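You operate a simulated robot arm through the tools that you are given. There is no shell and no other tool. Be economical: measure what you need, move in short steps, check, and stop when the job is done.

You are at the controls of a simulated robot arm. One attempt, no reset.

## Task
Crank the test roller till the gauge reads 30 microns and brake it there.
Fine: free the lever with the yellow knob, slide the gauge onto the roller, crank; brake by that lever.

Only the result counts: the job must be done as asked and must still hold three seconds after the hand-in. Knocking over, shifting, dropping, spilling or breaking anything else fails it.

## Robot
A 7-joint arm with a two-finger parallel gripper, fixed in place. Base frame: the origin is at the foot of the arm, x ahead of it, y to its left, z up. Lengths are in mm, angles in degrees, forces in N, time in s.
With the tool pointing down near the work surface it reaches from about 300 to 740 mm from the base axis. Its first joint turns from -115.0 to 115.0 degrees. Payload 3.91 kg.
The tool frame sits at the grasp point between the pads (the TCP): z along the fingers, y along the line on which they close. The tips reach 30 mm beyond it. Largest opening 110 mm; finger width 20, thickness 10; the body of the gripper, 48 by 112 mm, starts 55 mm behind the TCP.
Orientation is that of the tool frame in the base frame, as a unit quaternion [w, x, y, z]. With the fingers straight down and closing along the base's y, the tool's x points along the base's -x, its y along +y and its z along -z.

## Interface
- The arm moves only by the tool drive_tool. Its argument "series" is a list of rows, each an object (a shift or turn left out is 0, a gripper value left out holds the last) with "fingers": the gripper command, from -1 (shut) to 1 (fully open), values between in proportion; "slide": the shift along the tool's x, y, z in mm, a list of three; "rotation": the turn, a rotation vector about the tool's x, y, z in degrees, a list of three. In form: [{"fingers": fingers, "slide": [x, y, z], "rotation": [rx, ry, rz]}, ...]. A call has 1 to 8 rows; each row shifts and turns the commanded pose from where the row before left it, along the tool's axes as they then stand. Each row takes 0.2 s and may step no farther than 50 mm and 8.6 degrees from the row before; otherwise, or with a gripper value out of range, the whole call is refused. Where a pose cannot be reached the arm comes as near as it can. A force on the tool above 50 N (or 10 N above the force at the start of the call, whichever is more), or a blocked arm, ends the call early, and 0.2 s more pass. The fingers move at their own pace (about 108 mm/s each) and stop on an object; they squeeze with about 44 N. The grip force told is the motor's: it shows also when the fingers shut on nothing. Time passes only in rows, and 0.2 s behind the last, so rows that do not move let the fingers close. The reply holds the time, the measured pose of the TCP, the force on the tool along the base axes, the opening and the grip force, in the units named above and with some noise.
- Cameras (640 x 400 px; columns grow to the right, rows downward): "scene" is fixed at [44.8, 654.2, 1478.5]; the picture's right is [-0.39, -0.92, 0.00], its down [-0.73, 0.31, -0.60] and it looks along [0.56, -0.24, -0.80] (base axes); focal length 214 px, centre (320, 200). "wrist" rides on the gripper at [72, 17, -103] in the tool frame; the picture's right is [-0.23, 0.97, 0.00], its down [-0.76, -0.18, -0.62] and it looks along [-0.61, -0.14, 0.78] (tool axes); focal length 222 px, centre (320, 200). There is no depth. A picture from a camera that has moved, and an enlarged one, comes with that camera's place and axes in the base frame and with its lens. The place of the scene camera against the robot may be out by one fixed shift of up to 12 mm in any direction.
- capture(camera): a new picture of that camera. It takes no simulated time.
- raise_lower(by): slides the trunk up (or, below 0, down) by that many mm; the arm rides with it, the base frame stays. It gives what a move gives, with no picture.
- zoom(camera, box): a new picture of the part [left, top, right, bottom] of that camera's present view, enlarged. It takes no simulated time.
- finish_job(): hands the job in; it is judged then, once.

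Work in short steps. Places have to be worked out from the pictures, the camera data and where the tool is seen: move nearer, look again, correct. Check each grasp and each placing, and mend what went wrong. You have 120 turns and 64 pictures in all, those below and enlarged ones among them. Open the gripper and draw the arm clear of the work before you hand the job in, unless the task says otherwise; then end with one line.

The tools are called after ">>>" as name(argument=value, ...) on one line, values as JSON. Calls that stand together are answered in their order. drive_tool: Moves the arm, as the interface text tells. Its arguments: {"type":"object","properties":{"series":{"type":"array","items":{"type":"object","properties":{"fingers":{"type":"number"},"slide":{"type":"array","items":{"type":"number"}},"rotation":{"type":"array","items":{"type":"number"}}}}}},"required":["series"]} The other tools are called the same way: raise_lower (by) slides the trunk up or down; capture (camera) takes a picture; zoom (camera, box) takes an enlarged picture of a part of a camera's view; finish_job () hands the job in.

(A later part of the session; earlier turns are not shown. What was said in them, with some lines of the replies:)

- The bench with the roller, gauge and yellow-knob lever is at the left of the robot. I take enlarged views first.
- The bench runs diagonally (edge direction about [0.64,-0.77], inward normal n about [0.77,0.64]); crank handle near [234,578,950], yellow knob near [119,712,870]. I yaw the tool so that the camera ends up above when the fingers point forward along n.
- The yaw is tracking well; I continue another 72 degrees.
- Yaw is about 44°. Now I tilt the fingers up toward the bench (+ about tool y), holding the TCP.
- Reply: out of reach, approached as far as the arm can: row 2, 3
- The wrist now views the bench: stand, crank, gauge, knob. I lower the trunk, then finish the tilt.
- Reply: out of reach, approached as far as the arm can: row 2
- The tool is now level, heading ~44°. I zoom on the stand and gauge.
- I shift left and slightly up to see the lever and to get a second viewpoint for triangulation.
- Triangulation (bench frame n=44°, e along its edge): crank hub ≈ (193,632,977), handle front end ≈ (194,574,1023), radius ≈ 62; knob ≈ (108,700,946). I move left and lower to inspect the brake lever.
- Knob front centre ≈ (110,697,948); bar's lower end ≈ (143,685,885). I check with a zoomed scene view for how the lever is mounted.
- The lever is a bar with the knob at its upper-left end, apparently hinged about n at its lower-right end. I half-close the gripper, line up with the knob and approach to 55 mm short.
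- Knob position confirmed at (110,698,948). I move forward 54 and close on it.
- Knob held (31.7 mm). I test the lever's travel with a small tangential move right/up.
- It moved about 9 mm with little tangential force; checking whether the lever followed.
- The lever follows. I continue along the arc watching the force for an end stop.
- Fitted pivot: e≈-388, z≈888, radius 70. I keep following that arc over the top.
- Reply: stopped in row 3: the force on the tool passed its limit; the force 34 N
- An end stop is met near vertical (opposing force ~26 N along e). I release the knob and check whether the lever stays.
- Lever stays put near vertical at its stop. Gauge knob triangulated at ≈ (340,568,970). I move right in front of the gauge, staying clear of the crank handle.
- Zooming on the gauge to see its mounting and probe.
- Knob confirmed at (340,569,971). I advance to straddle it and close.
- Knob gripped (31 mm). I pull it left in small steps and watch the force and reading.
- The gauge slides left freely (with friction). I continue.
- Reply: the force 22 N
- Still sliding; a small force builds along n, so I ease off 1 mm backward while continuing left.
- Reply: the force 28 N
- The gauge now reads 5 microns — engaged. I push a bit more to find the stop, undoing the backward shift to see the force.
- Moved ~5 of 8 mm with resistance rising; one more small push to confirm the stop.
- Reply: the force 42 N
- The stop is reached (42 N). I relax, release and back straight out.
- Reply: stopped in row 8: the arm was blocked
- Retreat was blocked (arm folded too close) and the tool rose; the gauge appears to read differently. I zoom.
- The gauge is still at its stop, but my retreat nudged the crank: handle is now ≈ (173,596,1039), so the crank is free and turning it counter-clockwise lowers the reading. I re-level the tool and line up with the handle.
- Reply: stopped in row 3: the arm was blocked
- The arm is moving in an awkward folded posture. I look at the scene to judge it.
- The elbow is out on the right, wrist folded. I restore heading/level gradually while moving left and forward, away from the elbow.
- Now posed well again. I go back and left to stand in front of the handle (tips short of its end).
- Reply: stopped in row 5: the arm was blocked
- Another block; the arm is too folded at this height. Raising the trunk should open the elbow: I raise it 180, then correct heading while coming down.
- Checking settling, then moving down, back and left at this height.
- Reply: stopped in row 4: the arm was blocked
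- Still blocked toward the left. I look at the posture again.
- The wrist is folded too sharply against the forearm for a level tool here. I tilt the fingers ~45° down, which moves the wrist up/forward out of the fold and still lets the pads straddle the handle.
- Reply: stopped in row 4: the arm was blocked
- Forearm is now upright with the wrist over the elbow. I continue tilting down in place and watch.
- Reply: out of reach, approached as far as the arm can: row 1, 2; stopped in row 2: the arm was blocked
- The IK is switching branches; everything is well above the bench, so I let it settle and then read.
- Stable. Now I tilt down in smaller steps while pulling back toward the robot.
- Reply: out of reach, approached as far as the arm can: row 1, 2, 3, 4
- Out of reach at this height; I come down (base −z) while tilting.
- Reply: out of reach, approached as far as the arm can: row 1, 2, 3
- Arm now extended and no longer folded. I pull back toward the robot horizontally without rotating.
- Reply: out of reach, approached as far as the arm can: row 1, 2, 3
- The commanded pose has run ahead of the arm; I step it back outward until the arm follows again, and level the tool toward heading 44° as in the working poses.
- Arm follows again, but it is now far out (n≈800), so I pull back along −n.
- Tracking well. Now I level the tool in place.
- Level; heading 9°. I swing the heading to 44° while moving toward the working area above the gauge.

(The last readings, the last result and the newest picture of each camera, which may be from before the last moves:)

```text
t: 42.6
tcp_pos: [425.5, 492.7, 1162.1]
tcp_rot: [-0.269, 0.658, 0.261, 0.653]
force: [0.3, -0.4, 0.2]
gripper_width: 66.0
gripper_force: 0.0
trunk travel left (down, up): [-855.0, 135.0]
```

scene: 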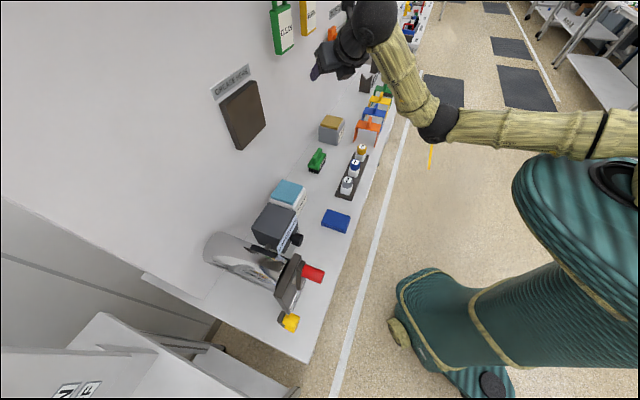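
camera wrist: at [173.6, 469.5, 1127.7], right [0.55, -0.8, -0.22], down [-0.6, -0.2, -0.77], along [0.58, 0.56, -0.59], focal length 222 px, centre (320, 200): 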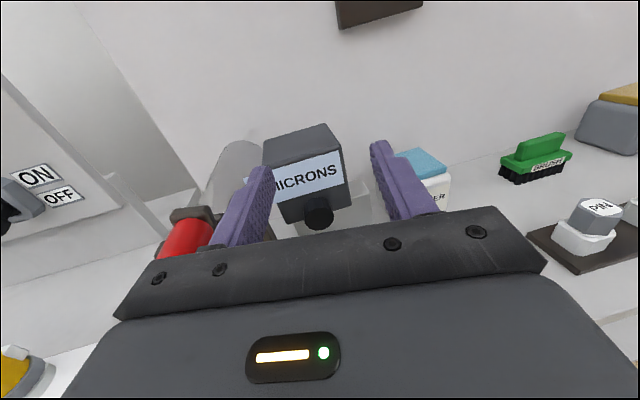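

Back in a good posture. I move left and slightly back above the crank handle, planning to descend onto it with open fingers.

>>> drive_tool(series=[{"slide": [-8, -42, -15]}, {"slide": [-8, -42, -15]}, {"slide": [-8, -42, -15]}, {"slide": [-8, -42, -15]}, {"slide": [-8, -40, -15]}, {"slide": [-8, -40, -15]}, {}])

>>> capture(camera="wrist")

```text
t: 44.2
tcp_pos: [218.6, 605.0, 1132.3]
tcp_rot: [-0.257, 0.654, 0.244, 0.668]
force: [0.5, -0.9, 0.2]
gripper_width: 66.0
gripper_force: 0.2
trunk travel left (down, up): [-855.0, 135.0]
```

```text
24 pictures are left
camera wrist: at [151.8, 522.9, 1200.9], right [0.65, -0.72, -0.24], down [-0.57, -0.26, -0.78], along [0.5, 0.64, -0.59], focal length 222 px, centre (320, 200)
```

wrist: 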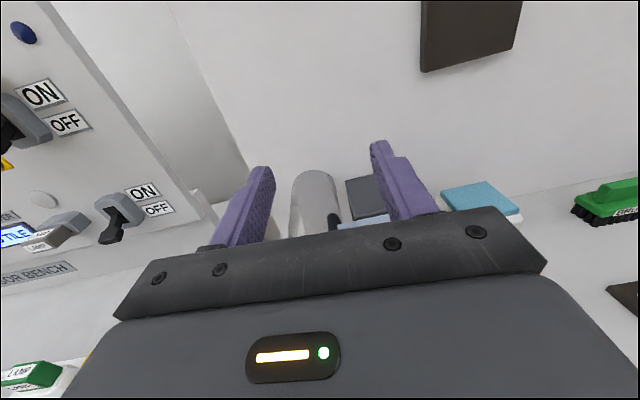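

I let it settle and check the lag.

>>> drive_tool(series=[{}, {}])

```text
t: 44.8
tcp_pos: [215.6, 606.8, 1132.9]
tcp_rot: [-0.26, 0.653, 0.245, 0.668]
force: [-1.1, 0.0, 0.5]
gripper_width: 65.9
gripper_force: 0.0
trunk travel left (down, up): [-855.0, 135.0]
```

The arm lags here, so it's again near its fold limit. I raise the trunk fully (+130) so that the arm has to reach downward, and then descend.

>>> raise_lower(by=130)

>>> drive_tool(series=[{"slide": [-25, 0, 0]}, {"slide": [-25, 0, 0]}, {"slide": [-25, 0, 0]}, {"slide": [-25, 0, 0]}, {}])

>>> capture(camera="scene")

```text
t: 46.4
tcp_pos: [211.4, 609.7, 1263.5]
tcp_rot: [-0.262, 0.652, 0.247, 0.667]
force: [-0.4, 0.0, 0.8]
gripper_width: 66.1
gripper_force: 0.0
trunk travel left (down, up): [-985.0, 5.0]
```

```text
t: 47.3
tcp_pos: [219.1, 629.0, 1249.3]
tcp_rot: [-0.287, 0.606, 0.234, 0.704]
force: [-0.2, 0.0, 0.5]
gripper_width: 66.0
gripper_force: 0.1
trunk travel left (down, up): [-985.0, 5.0]
stopped in row 4: the arm was blocked; the commanded pose is now the measured one
```

```text
23 pictures are left
```

scene: 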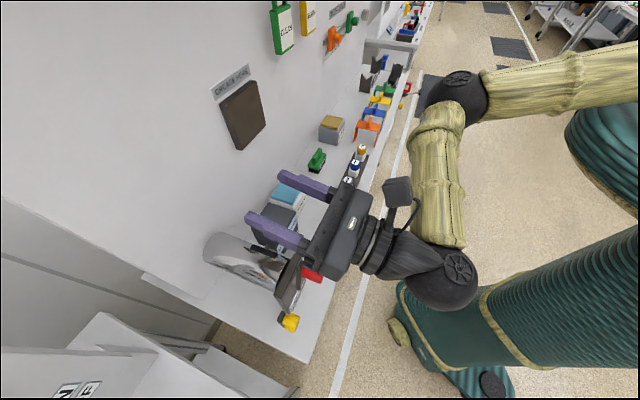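

The fold is in the wrist. I swing the tool downward about the wrist joint (≈215 mm behind the TCP) so only the wrist moves, toward a fingers-down posture.

>>> drive_tool(series=[{"slide": [-30, 0, -2], "rotation": [0, -8, 0]}, {"slide": [-30, 0, -2], "rotation": [0, -8, 0]}, {"slide": [-30, 0, -2], "rotation": [0, -8, 0]}, {}])

```text
t: 48.3
tcp_pos: [235.1, 635.8, 1203.9]
tcp_rot: [-0.239, 0.72, 0.276, 0.59]
force: [0.7, 0.0, -0.4]
gripper_width: 65.8
gripper_force: 0.1
trunk travel left (down, up): [-985.0, 5.0]
```

Tracking with some lag and no block; I continue.

>>> drive_tool(series=[{"slide": [-25, 0, -3], "rotation": [0, -7, 0]}, {"slide": [-25, 0, -3], "rotation": [0, -7, 0]}, {"slide": [-25, 0, -3], "rotation": [0, -7, 0]}, {"slide": [-25, 0, -3], "rotation": [0, -7, 0]}, {}])

```text
t: 49.5
tcp_pos: [212.1, 609.8, 1136.1]
tcp_rot: [-0.17, 0.834, 0.319, 0.418]
force: [-0.6, -0.5, 0.9]
gripper_width: 66.0
gripper_force: 0.0
trunk travel left (down, up): [-985.0, 5.0]
```

Pitch is now −36° with good tracking. This orientation suits the crank; I tilt a little more, and look.

>>> drive_tool(series=[{"slide": [-15, -6, -5], "rotation": [0, -5, 0]}, {"slide": [-15, -6, -12], "rotation": [0, -4, 0]}, {}, {}])

>>> capture(camera="wrist")

```text
t: 50.5
tcp_pos: [196.9, 592.4, 1115.8]
tcp_rot: [-0.136, 0.874, 0.315, 0.345]
force: [-1.0, -0.5, -0.6]
gripper_width: 65.7
gripper_force: 0.1
trunk travel left (down, up): [-985.0, 5.0]
```

```text
22 pictures are left
camera wrist: at [195.1, 564.5, 1239.2], right [0.5, -0.85, -0.18], down [-0.87, -0.5, -0.07], along [-0.03, 0.19, -0.98], focal length 222 px, centre (320, 200)
```

wrist: 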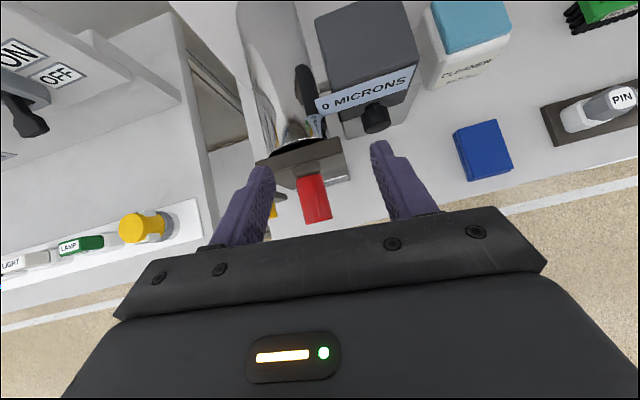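

Very good view: the handle centre ≈ (189,610,1039) lies between the fingers. I shift left 14, then descend onto it.

>>> drive_tool(series=[{"slide": [0, -14, 0]}, {}, {"slide": [-18, 0, 18]}, {"slide": [-18, 0, 18]}, {"slide": [-17, 0, 17]}, {}, {}])

>>> capture(camera="wrist")

```text
t: 52.1
tcp_pos: [197.3, 607.6, 1056.8]
tcp_rot: [-0.143, 0.872, 0.307, 0.355]
force: [0.1, -0.9, -0.2]
gripper_width: 66.1
gripper_force: 0.1
trunk travel left (down, up): [-985.0, 5.0]
```

```text
21 pictures are left
camera wrist: at [193.3, 577.7, 1179.9], right [0.49, -0.85, -0.19], down [-0.87, -0.48, -0.09], along [-0.01, 0.21, -0.98], focal length 222 px, centre (320, 200)
```

wrist: 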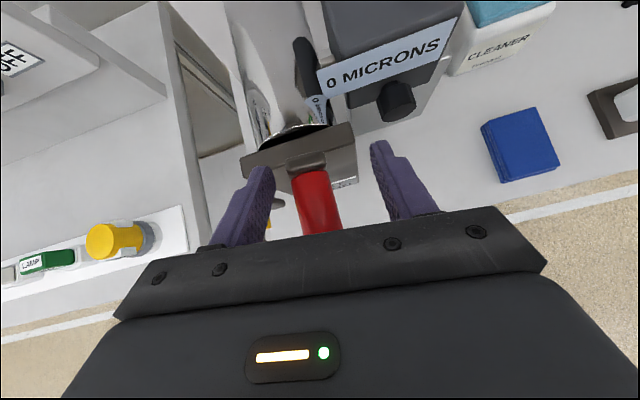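

I back off slightly, lower 14 more, then close on the handle.

>>> drive_tool(series=[{"slide": [-9, -3, 1]}, {"slide": [-9, -3, 1]}, {}, {"fingers": -0.3}, {"fingers": -1}, {}, {}])

>>> capture(camera="wrist")

```text
t: 52.5
tcp_pos: [200.1, 608.2, 1057.0]
tcp_rot: [-0.144, 0.871, 0.303, 0.359]
force: [0.0, 0.6, -0.4]
gripper_width: 66.0
gripper_force: 0.0
trunk travel left (down, up): [-985.0, 5.0]
stopped in row 1: the arm was blocked; the commanded pose is now the measured one
```

```text
20 pictures are left
camera wrist: at [196.7, 578.4, 1180.2], right [0.49, -0.85, -0.19], down [-0.87, -0.47, -0.1], along [-0.01, 0.22, -0.98], focal length 222 px, centre (320, 200)
```

wrist: 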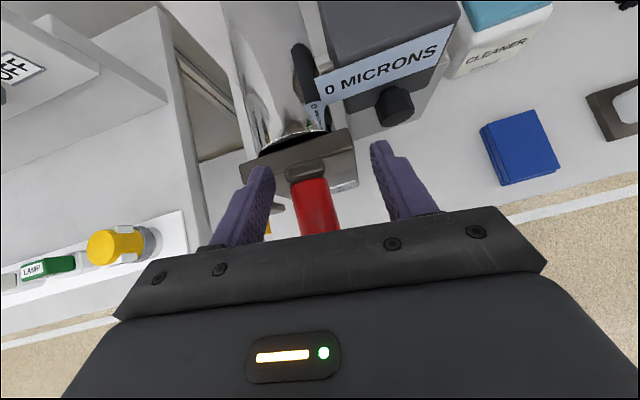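

Still at a fold limit. Steepening the tool moves the wrist out and up, away from it; I rotate about the TCP to about −70°.

>>> drive_tool(series=[{"rotation": [0, -6, 0]}, {"rotation": [0, -6, 0]}, {"rotation": [0, -6, 0]}, {"rotation": [0, -6, 0]}, {}])

```text
t: 53.7
tcp_pos: [197.8, 609.1, 1055.0]
tcp_rot: [-0.075, 0.928, 0.326, 0.167]
force: [0.5, 0.1, 0.7]
gripper_width: 66.1
gripper_force: 0.1
trunk travel left (down, up): [-985.0, 5.0]
```

Tracks well now (pitch −69°). I lower onto the handle and close.

>>> drive_tool(series=[{"slide": [-9, -2.5, 4]}, {"slide": [-9, -2.5, 4]}, {}, {"fingers": -0.3}, {"fingers": -1}, {}, {}])

>>> capture(camera="wrist")

```text
t: 55.3
tcp_pos: [184.2, 603.6, 1041.3]
tcp_rot: [-0.076, 0.927, 0.326, 0.169]
force: [0.2, 0.1, -0.1]
gripper_width: 27.5
gripper_force: 45.2
trunk travel left (down, up): [-985.0, 5.0]
```

```text
19 pictures are left
camera wrist: at [220.7, 606.4, 1163.0], right [0.45, -0.89, -0.11], down [-0.83, -0.46, 0.31], along [-0.33, -0.05, -0.94], focal length 222 px, centre (320, 200)
```

wrist: 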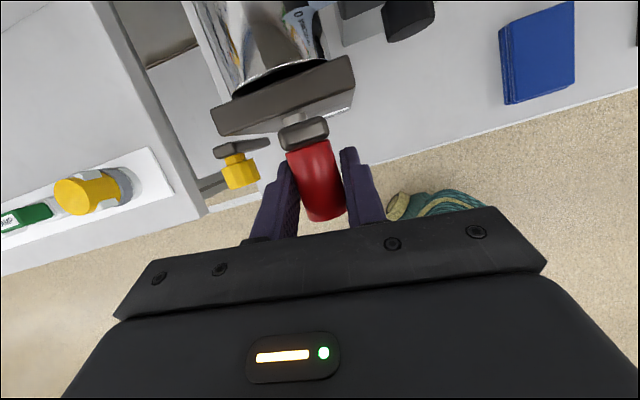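

Handle gripped (27.5 mm) and tracking is exact. I crank clockwise along the arc (hub e=-320, z=977, R=63) by ~32° and read the gauge.

>>> drive_tool(series=[{"slide": [-0.2, 8.45, 2.4]}, {"slide": [-0.6, 8.0, 3.5]}, {"slide": [-1.0, 7.5, 4.5]}, {"slide": [-1.5, 6.75, 5.4]}, {}])

>>> zoom(camera="scene", box=[240, 190, 340, 290])

```text
t: 56.5
tcp_pos: [205.4, 582.1, 1022.1]
tcp_rot: [-0.075, 0.927, 0.326, 0.17]
force: [-3.4, 2.4, 0.5]
gripper_width: 28.0
gripper_force: 45.5
trunk travel left (down, up): [-985.0, 5.0]
```

```text
4.00 times, centred on (290, 240) of scene
camera zoom: at [44.8, 654.2, 1478.5], right [-0.39, -0.92, 0.0], down [-0.73, 0.31, -0.6], along [0.56, -0.24, -0.8], focal length 858 px, centre (440, 40)
```

zoom: 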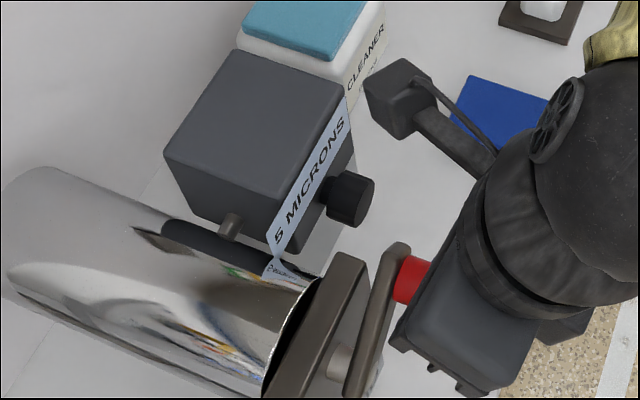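

Reads 5 at θ≈45°, so clockwise increases it. Continuing another 32°.

>>> drive_tool(series=[{"slide": [-2.1, 6.7, 7.0]}, {"slide": [-2.2, 4.8, 6.9]}, {"slide": [-2.6, 3.8, 7.6]}, {"slide": [-2.8, 2.6, 7.85]}, {}])

>>> zoom(camera="scene", box=[240, 190, 340, 290])

```text
t: 57.7
tcp_pos: [214.8, 570.6, 992.1]
tcp_rot: [-0.077, 0.927, 0.327, 0.169]
force: [-7.3, 14.3, 9.3]
gripper_width: 27.9
gripper_force: 44.9
trunk travel left (down, up): [-985.0, 5.0]
```

```text
4.00 times, centred on (290, 240) of scene
camera zoom: at [44.8, 654.2, 1478.5], right [-0.39, -0.92, 0.0], down [-0.73, 0.31, -0.6], along [0.56, -0.24, -0.8], focal length 858 px, centre (440, 40)
```

zoom: 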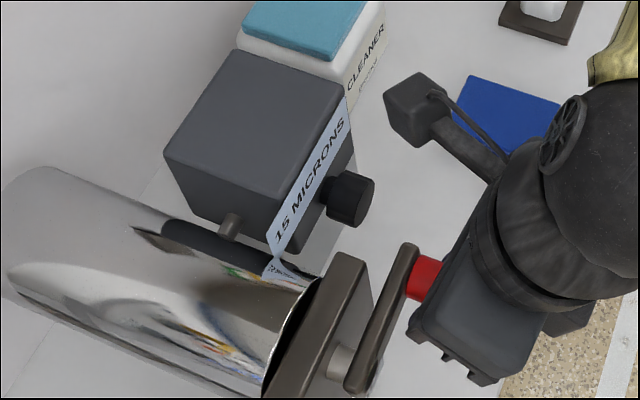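

15 at θ≈79°, so roughly 10 per 33°; 30 should be near θ≈128°. I crank on to ~110° with a slightly tighter arc.

>>> drive_tool(series=[{"slide": [-3.6, -0.5, 9.0]}, {"slide": [-3.2, 0.2, 8.2]}, {"slide": [-3.2, -0.9, 8.1]}, {"slide": [-3.2, -2.1, 7.85]}, {}])

>>> zoom(camera="scene", box=[240, 190, 340, 290])

```text
t: 58.9
tcp_pos: [212.7, 572.3, 957.2]
tcp_rot: [-0.077, 0.927, 0.326, 0.169]
force: [-7.9, 8.7, 14.3]
gripper_width: 28.1
gripper_force: 45.2
trunk travel left (down, up): [-985.0, 5.0]
```

```text
4.00 times, centred on (290, 240) of scene
camera zoom: at [44.8, 654.2, 1478.5], right [-0.39, -0.92, 0.0], down [-0.73, 0.31, -0.6], along [0.56, -0.24, -0.8], focal length 858 px, centre (440, 40)
```

zoom: 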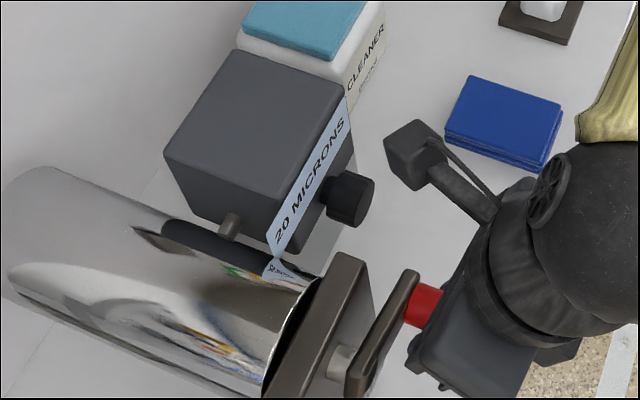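

20 at θ≈110°. The display steps by 5; 30 probably near 160°. I crank another 32°.

>>> drive_tool(series=[{"slide": [-3.2, -3.3, 7.6]}, {"slide": [-3.1, -4.4, 6.9]}, {"slide": [-3.0, -5.5, 6.35]}, {"slide": [-2.7, -6.3, 5.4]}, {}])

>>> zoom(camera="scene", box=[240, 190, 340, 290])

```text
t: 60.1
tcp_pos: [200.4, 586.2, 928.1]
tcp_rot: [-0.074, 0.927, 0.326, 0.168]
force: [-0.6, -8.9, -4.3]
gripper_width: 27.7
gripper_force: 45.1
trunk travel left (down, up): [-985.0, 5.0]
```

```text
4.00 times, centred on (290, 240) of scene
camera zoom: at [44.8, 654.2, 1478.5], right [-0.39, -0.92, 0.0], down [-0.73, 0.31, -0.6], along [0.56, -0.24, -0.8], focal length 858 px, centre (440, 40)
```

zoom: 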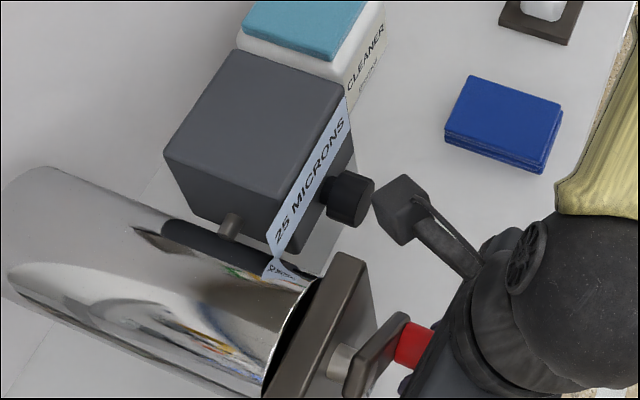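

25 at θ≈142°. I crank ~18° more and read.

>>> drive_tool(series=[{"slide": [-1.4, -4.0, 2.6]}, {"slide": [-1.3, -4.1, 2.5]}, {"slide": [-1.2, -4.4, 2.0]}, {"slide": [-1.1, -4.5, 1.8]}, {}])

>>> zoom(camera="scene", box=[240, 190, 340, 290])

```text
t: 61.3
tcp_pos: [205.6, 596.8, 928.8]
tcp_rot: [-0.076, 0.93, 0.314, 0.175]
force: [-28.9, -37.5, -15.5]
gripper_width: 28.3
gripper_force: 45.3
trunk travel left (down, up): [-985.0, 5.0]
```

```text
4.00 times, centred on (290, 240) of scene
camera zoom: at [44.8, 654.2, 1478.5], right [-0.39, -0.92, 0.0], down [-0.73, 0.31, -0.6], along [0.56, -0.24, -0.8], focal length 858 px, centre (440, 40)
```

zoom: 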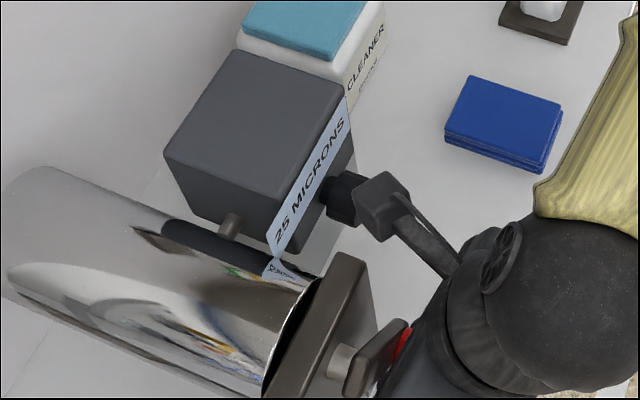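

The arm again met its fold limit and slid forward 11 mm against the crank (47 N), reading still 25. I undo the last steps to relieve the force.

>>> drive_tool(series=[{"slide": [1.2, 4.5, -2.0]}, {"slide": [1.3, 4.4, -2.2]}, {"slide": [1.3, 4.1, -2.5]}, {"slide": [1.2, 3.5, -2.2]}, {}])

```text
t: 62.5
tcp_pos: [199.5, 591.9, 927.3]
tcp_rot: [-0.076, 0.927, 0.327, 0.168]
force: [16.4, 22.2, -5.7]
gripper_width: 27.6
gripper_force: 44.5
trunk travel left (down, up): [-985.0, 5.0]
```

Force eased. I release the handle, then alternate arm-up and trunk-down to bring the shoulder lower relative to the work.

>>> drive_tool(series=[{"fingers": 0.2}, {}, {"slide": [7.2, -0.6, -18.7]}, {"slide": [7.2, -0.6, -18.7]}, {"slide": [7.2, -0.6, -18.7]}, {}])

>>> raise_lower(by=-60)

>>> drive_tool(series=[{"slide": [7.2, -0.6, -18.7]}, {"slide": [7.2, -0.6, -18.7]}, {"slide": [7.2, -0.6, -18.7]}, {}])

>>> raise_lower(by=-60)

>>> capture(camera="wrist")

```text
t: 63.9
tcp_pos: [198.8, 588.8, 987.0]
tcp_rot: [-0.075, 0.927, 0.326, 0.167]
force: [-0.3, 0.7, 0.5]
gripper_width: 65.9
gripper_force: 0.0
trunk travel left (down, up): [-985.0, 5.0]
```

```text
t: 64.9
tcp_pos: [197.9, 587.9, 928.2]
tcp_rot: [-0.076, 0.927, 0.326, 0.168]
force: [0.2, -0.4, 0.1]
gripper_width: 66.1
gripper_force: 0.0
trunk travel left (down, up): [-925.0, 65.0]
```

```text
t: 65.9
tcp_pos: [199.8, 588.2, 986.9]
tcp_rot: [-0.077, 0.927, 0.326, 0.168]
force: [1.2, -1.0, 0.1]
gripper_width: 66.1
gripper_force: 0.0
trunk travel left (down, up): [-925.0, 65.0]
```

```text
t: 66.9
tcp_pos: [199.5, 587.4, 927.5]
tcp_rot: [-0.077, 0.927, 0.327, 0.168]
force: [0.7, -0.4, -0.1]
gripper_width: 66.4
gripper_force: 0.1
trunk travel left (down, up): [-865.0, 125.0]
```

```text
13 pictures are left
camera wrist: at [235.8, 591.0, 1048.3], right [0.45, -0.89, -0.11], down [-0.83, -0.46, 0.31], along [-0.33, -0.04, -0.94], focal length 222 px, centre (320, 200)
```

wrist: 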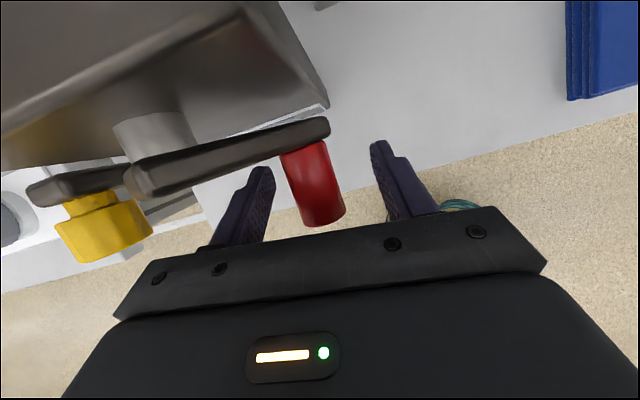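

Handle remains between the fingers. I regrip and crank about 17° more.

>>> drive_tool(series=[{"fingers": -1}, {}, {}, {"slide": [-1.2, -3.9, 2.2]}, {"slide": [-1.1, -4.0, 2.0]}, {"slide": [-1.1, -4.1, 1.8]}, {"slide": [-1.0, -4.1, 1.5]}, {}])

>>> zoom(camera="scene", box=[240, 190, 340, 290])

```text
t: 68.7
tcp_pos: [189.7, 598.5, 917.8]
tcp_rot: [-0.076, 0.927, 0.326, 0.168]
force: [3.3, -8.5, -7.9]
gripper_width: 27.5
gripper_force: 45.2
trunk travel left (down, up): [-865.0, 125.0]
```

```text
4.00 times, centred on (290, 240) of scene
camera zoom: at [44.8, 654.2, 1478.5], right [-0.39, -0.92, 0.0], down [-0.73, 0.31, -0.6], along [0.56, -0.24, -0.8], focal length 858 px, centre (440, 40)
```

zoom: 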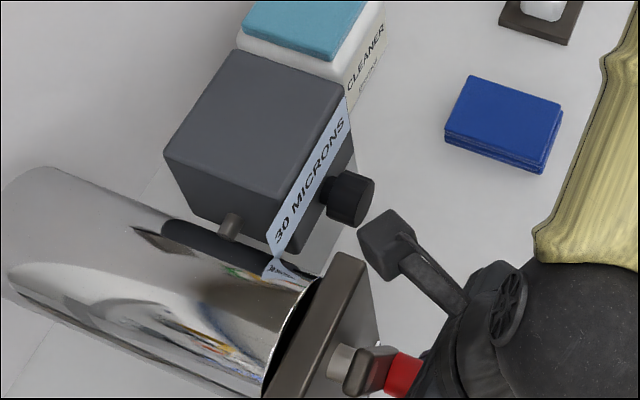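

It reads 30 at θ≈159°. I nudge ~2° further to center it, release, back off a little and lift clear.

>>> drive_tool(series=[{"slide": [-0.4, -2.2, 0.6]}, {}, {"fingers": 0.2}, {}, {"slide": [-3.5, 0, -11]}, {"slide": [4, -0.6, -22]}, {"slide": [7.2, -0.6, -18.7]}, {"slide": [10, -1, -28]}])

>>> zoom(camera="scene", box=[240, 190, 360, 330])

```text
t: 70.5
tcp_pos: [175.0, 591.8, 1002.4]
tcp_rot: [-0.076, 0.927, 0.327, 0.168]
force: [-0.2, -0.4, 0.0]
gripper_width: 66.2
gripper_force: 0.1
trunk travel left (down, up): [-865.0, 125.0]
```

```text
2.86 times, centred on (300, 260) of scene
camera zoom: at [44.8, 654.2, 1478.5], right [-0.39, -0.92, 0.0], down [-0.73, 0.31, -0.6], along [0.56, -0.24, -0.8], focal length 613 px, centre (377, 29)
```

zoom: 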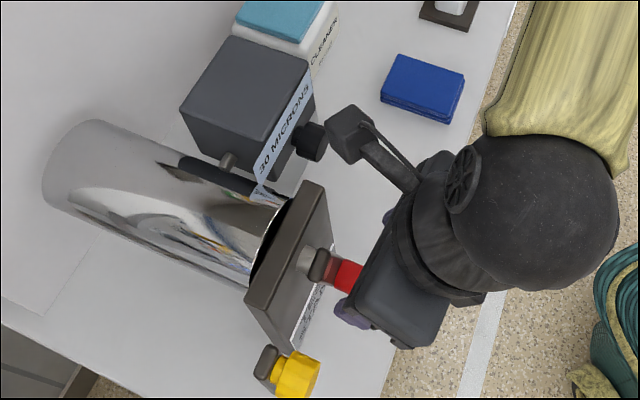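

Still 30 after release. I move left above the yellow knob.

>>> drive_tool(series=[{"slide": [-1, -30, -6]}, {"slide": [-2.8, -30, 0]}, {"slide": [-2.8, -30, 0]}, {}])

>>> capture(camera="wrist")

```text
t: 71.5
tcp_pos: [114.5, 659.6, 1003.7]
tcp_rot: [-0.077, 0.927, 0.327, 0.168]
force: [0.1, -0.4, -0.7]
gripper_width: 65.9
gripper_force: 0.2
trunk travel left (down, up): [-865.0, 125.0]
```

```text
10 pictures are left
camera wrist: at [150.5, 662.4, 1125.6], right [0.45, -0.89, -0.11], down [-0.83, -0.46, 0.31], along [-0.33, -0.05, -0.94], focal length 222 px, centre (320, 200)
```

wrist: 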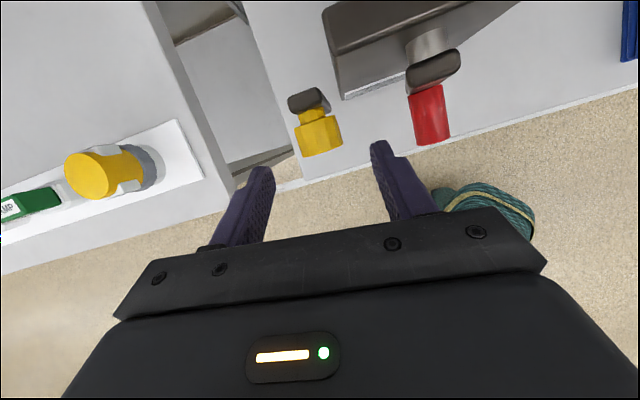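

Knob centre ≈ (136,676,957), nicely between the fingers. I go forward, lower, and grip it.

>>> drive_tool(series=[{"slide": [12.2, 0.3, 4.7]}, {"slide": [12.2, 0.4, 4.7]}, {"slide": [-8.2, 0.7, 21.5]}, {"slide": [-8.2, 0.7, 21.5]}, {"fingers": 0.0}, {"fingers": -1}, {}, {}])

>>> capture(camera="wrist")

```text
t: 73.3
tcp_pos: [132.5, 675.9, 960.3]
tcp_rot: [-0.076, 0.927, 0.327, 0.168]
force: [0.8, -1.2, 0.7]
gripper_width: 33.2
gripper_force: 44.9
trunk travel left (down, up): [-865.0, 125.0]
```

```text
9 pictures are left
camera wrist: at [170.0, 679.8, 1081.3], right [0.45, -0.89, -0.11], down [-0.83, -0.46, 0.31], along [-0.33, -0.05, -0.94], focal length 222 px, centre (320, 200)
```

wrist: 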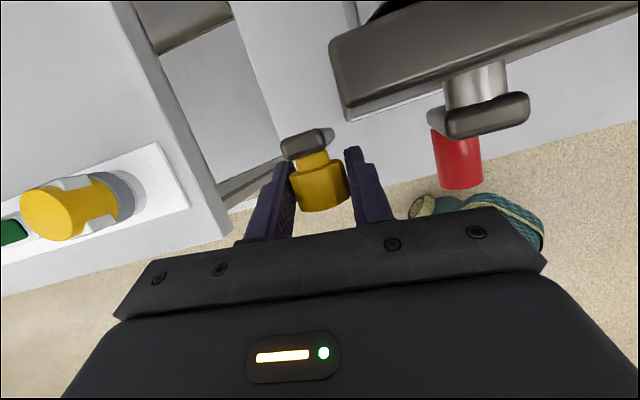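

Knob gripped (33 mm). I swing the lever back left along its arc to its original (braked) position.

>>> drive_tool(series=[{"slide": [-1.2, -8.6, 1.1]}, {"slide": [-1.6, -8.1, 2.1]}, {"slide": [-1.9, -7.8, 3.1]}, {"slide": [-1.85, -6.3, 3.3]}, {}])

```text
t: 74.5
tcp_pos: [113.5, 695.5, 949.4]
tcp_rot: [-0.077, 0.927, 0.326, 0.168]
force: [-0.5, -9.4, 1.8]
gripper_width: 32.8
gripper_force: 45.3
trunk travel left (down, up): [-865.0, 125.0]
```

Near the original position with resistance rising; I push a few mm more to seat it at the stop.

>>> drive_tool(series=[{"slide": [-1.2, -3.5, 2.0]}, {"slide": [-1.2, -3, 2.0]}, {}])

>>> zoom(camera="scene", box=[240, 190, 360, 360])

```text
t: 75.3
tcp_pos: [110.8, 699.2, 946.1]
tcp_rot: [-0.077, 0.927, 0.325, 0.17]
force: [11.4, -13.4, 19.4]
gripper_width: 32.8
gripper_force: 45.4
trunk travel left (down, up): [-865.0, 125.0]
```

```text
2.35 times, centred on (300, 275) of scene
camera zoom: at [44.8, 654.2, 1478.5], right [-0.39, -0.92, 0.0], down [-0.73, 0.31, -0.6], along [0.56, -0.24, -0.8], focal length 505 px, centre (367, 24)
```

zoom: 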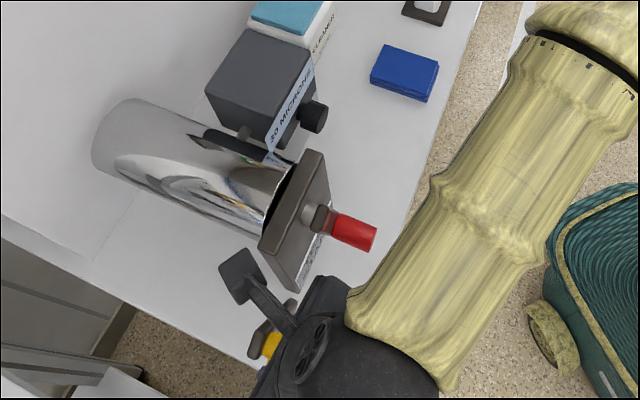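

Resistance ~25 N at e≈−426, the original braked position; gauge still 30. One more small press, then release and lift back clear.

>>> drive_tool(series=[{"slide": [-0.5, -2, 1.0]}, {}, {"slide": [0.8, 3, -1.5]}, {"fingers": 0.0}, {}, {"slide": [-1, 0, -18]}, {"slide": [4, 0, -25]}, {"slide": [4, 0, -25]}])

>>> capture(camera="wrist")

>>> zoom(camera="scene", box=[240, 190, 360, 360])

```text
t: 77.1
tcp_pos: [94.5, 687.1, 1009.3]
tcp_rot: [-0.077, 0.927, 0.326, 0.168]
force: [0.2, -0.8, 0.8]
gripper_width: 55.1
gripper_force: 0.0
trunk travel left (down, up): [-865.0, 125.0]
```

```text
7 pictures are left
camera wrist: at [131.6, 689.7, 1131.0], right [0.45, -0.89, -0.11], down [-0.83, -0.46, 0.31], along [-0.33, -0.04, -0.94], focal length 222 px, centre (320, 200)
```

wrist: 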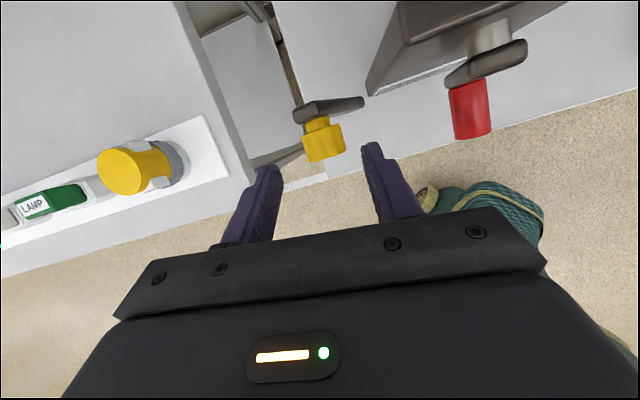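

```text
2.35 times, centred on (300, 275) of scene
camera zoom: at [44.8, 654.2, 1478.5], right [-0.39, -0.92, 0.0], down [-0.73, 0.31, -0.6], along [0.56, -0.24, -0.8], focal length 505 px, centre (367, 24)
```

zoom: 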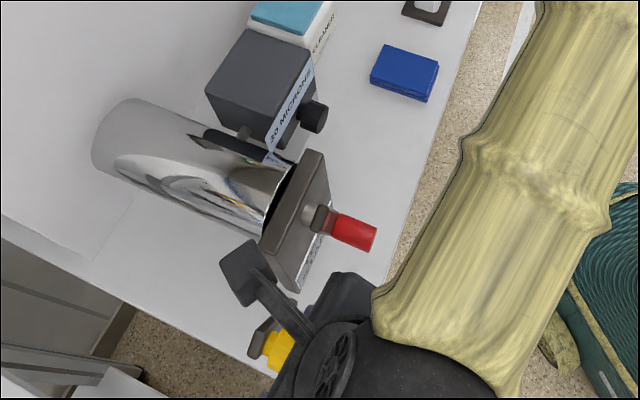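

The lever is back at its braked place (e≈−426) and the gauge reads 30. I raise the trunk to draw clear and make a last check.

>>> raise_lower(by=120)

>>> drive_tool(series=[{"fingers": 1}, {}, {}])

>>> zoom(camera="scene", box=[240, 190, 340, 290])

>>> capture(camera="wrist")

```text
t: 78.6
tcp_pos: [94.0, 687.1, 1129.3]
tcp_rot: [-0.075, 0.927, 0.326, 0.168]
force: [0.4, -0.4, -0.6]
gripper_width: 54.9
gripper_force: 0.0
trunk travel left (down, up): [-985.0, 5.0]
```

```text
t: 79.4
tcp_pos: [93.4, 688.0, 1129.2]
tcp_rot: [-0.076, 0.927, 0.327, 0.169]
force: [-0.4, -0.1, 0.5]
gripper_width: 110.0
gripper_force: 0.1
trunk travel left (down, up): [-985.0, 5.0]
```

```text
4.00 times, centred on (290, 240) of scene
camera zoom: at [44.8, 654.2, 1478.5], right [-0.39, -0.92, 0.0], down [-0.73, 0.31, -0.6], along [0.56, -0.24, -0.8], focal length 858 px, centre (440, 40)
```

zoom: 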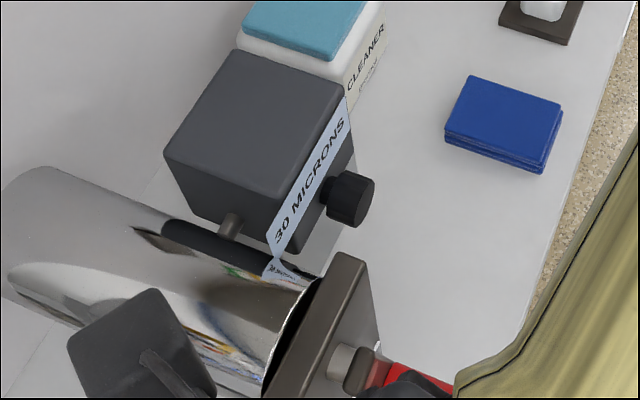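

```text
4 pictures are left
camera wrist: at [129.2, 690.6, 1250.3], right [0.45, -0.89, -0.11], down [-0.83, -0.46, 0.31], along [-0.33, -0.05, -0.94], focal length 222 px, centre (320, 200)
```

wrist: 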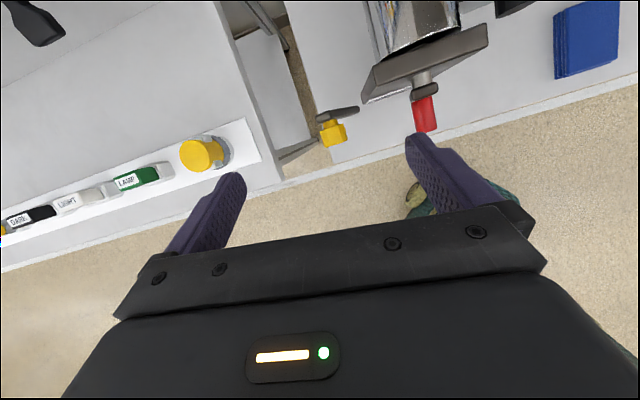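

The gauge reads 30 microns, the lever is back in its braked position, and the open gripper is clear, so I hand in.

>>> finish_job()

```text
The job is handed in.
```

I cranked the test roller until the gauge read 30 microns and put the yellow-knob lever back in its original braked position. The gauge still read 30 with the open gripper drawn clear, just before hand-in; I didn't test the brake by pushing the crank.
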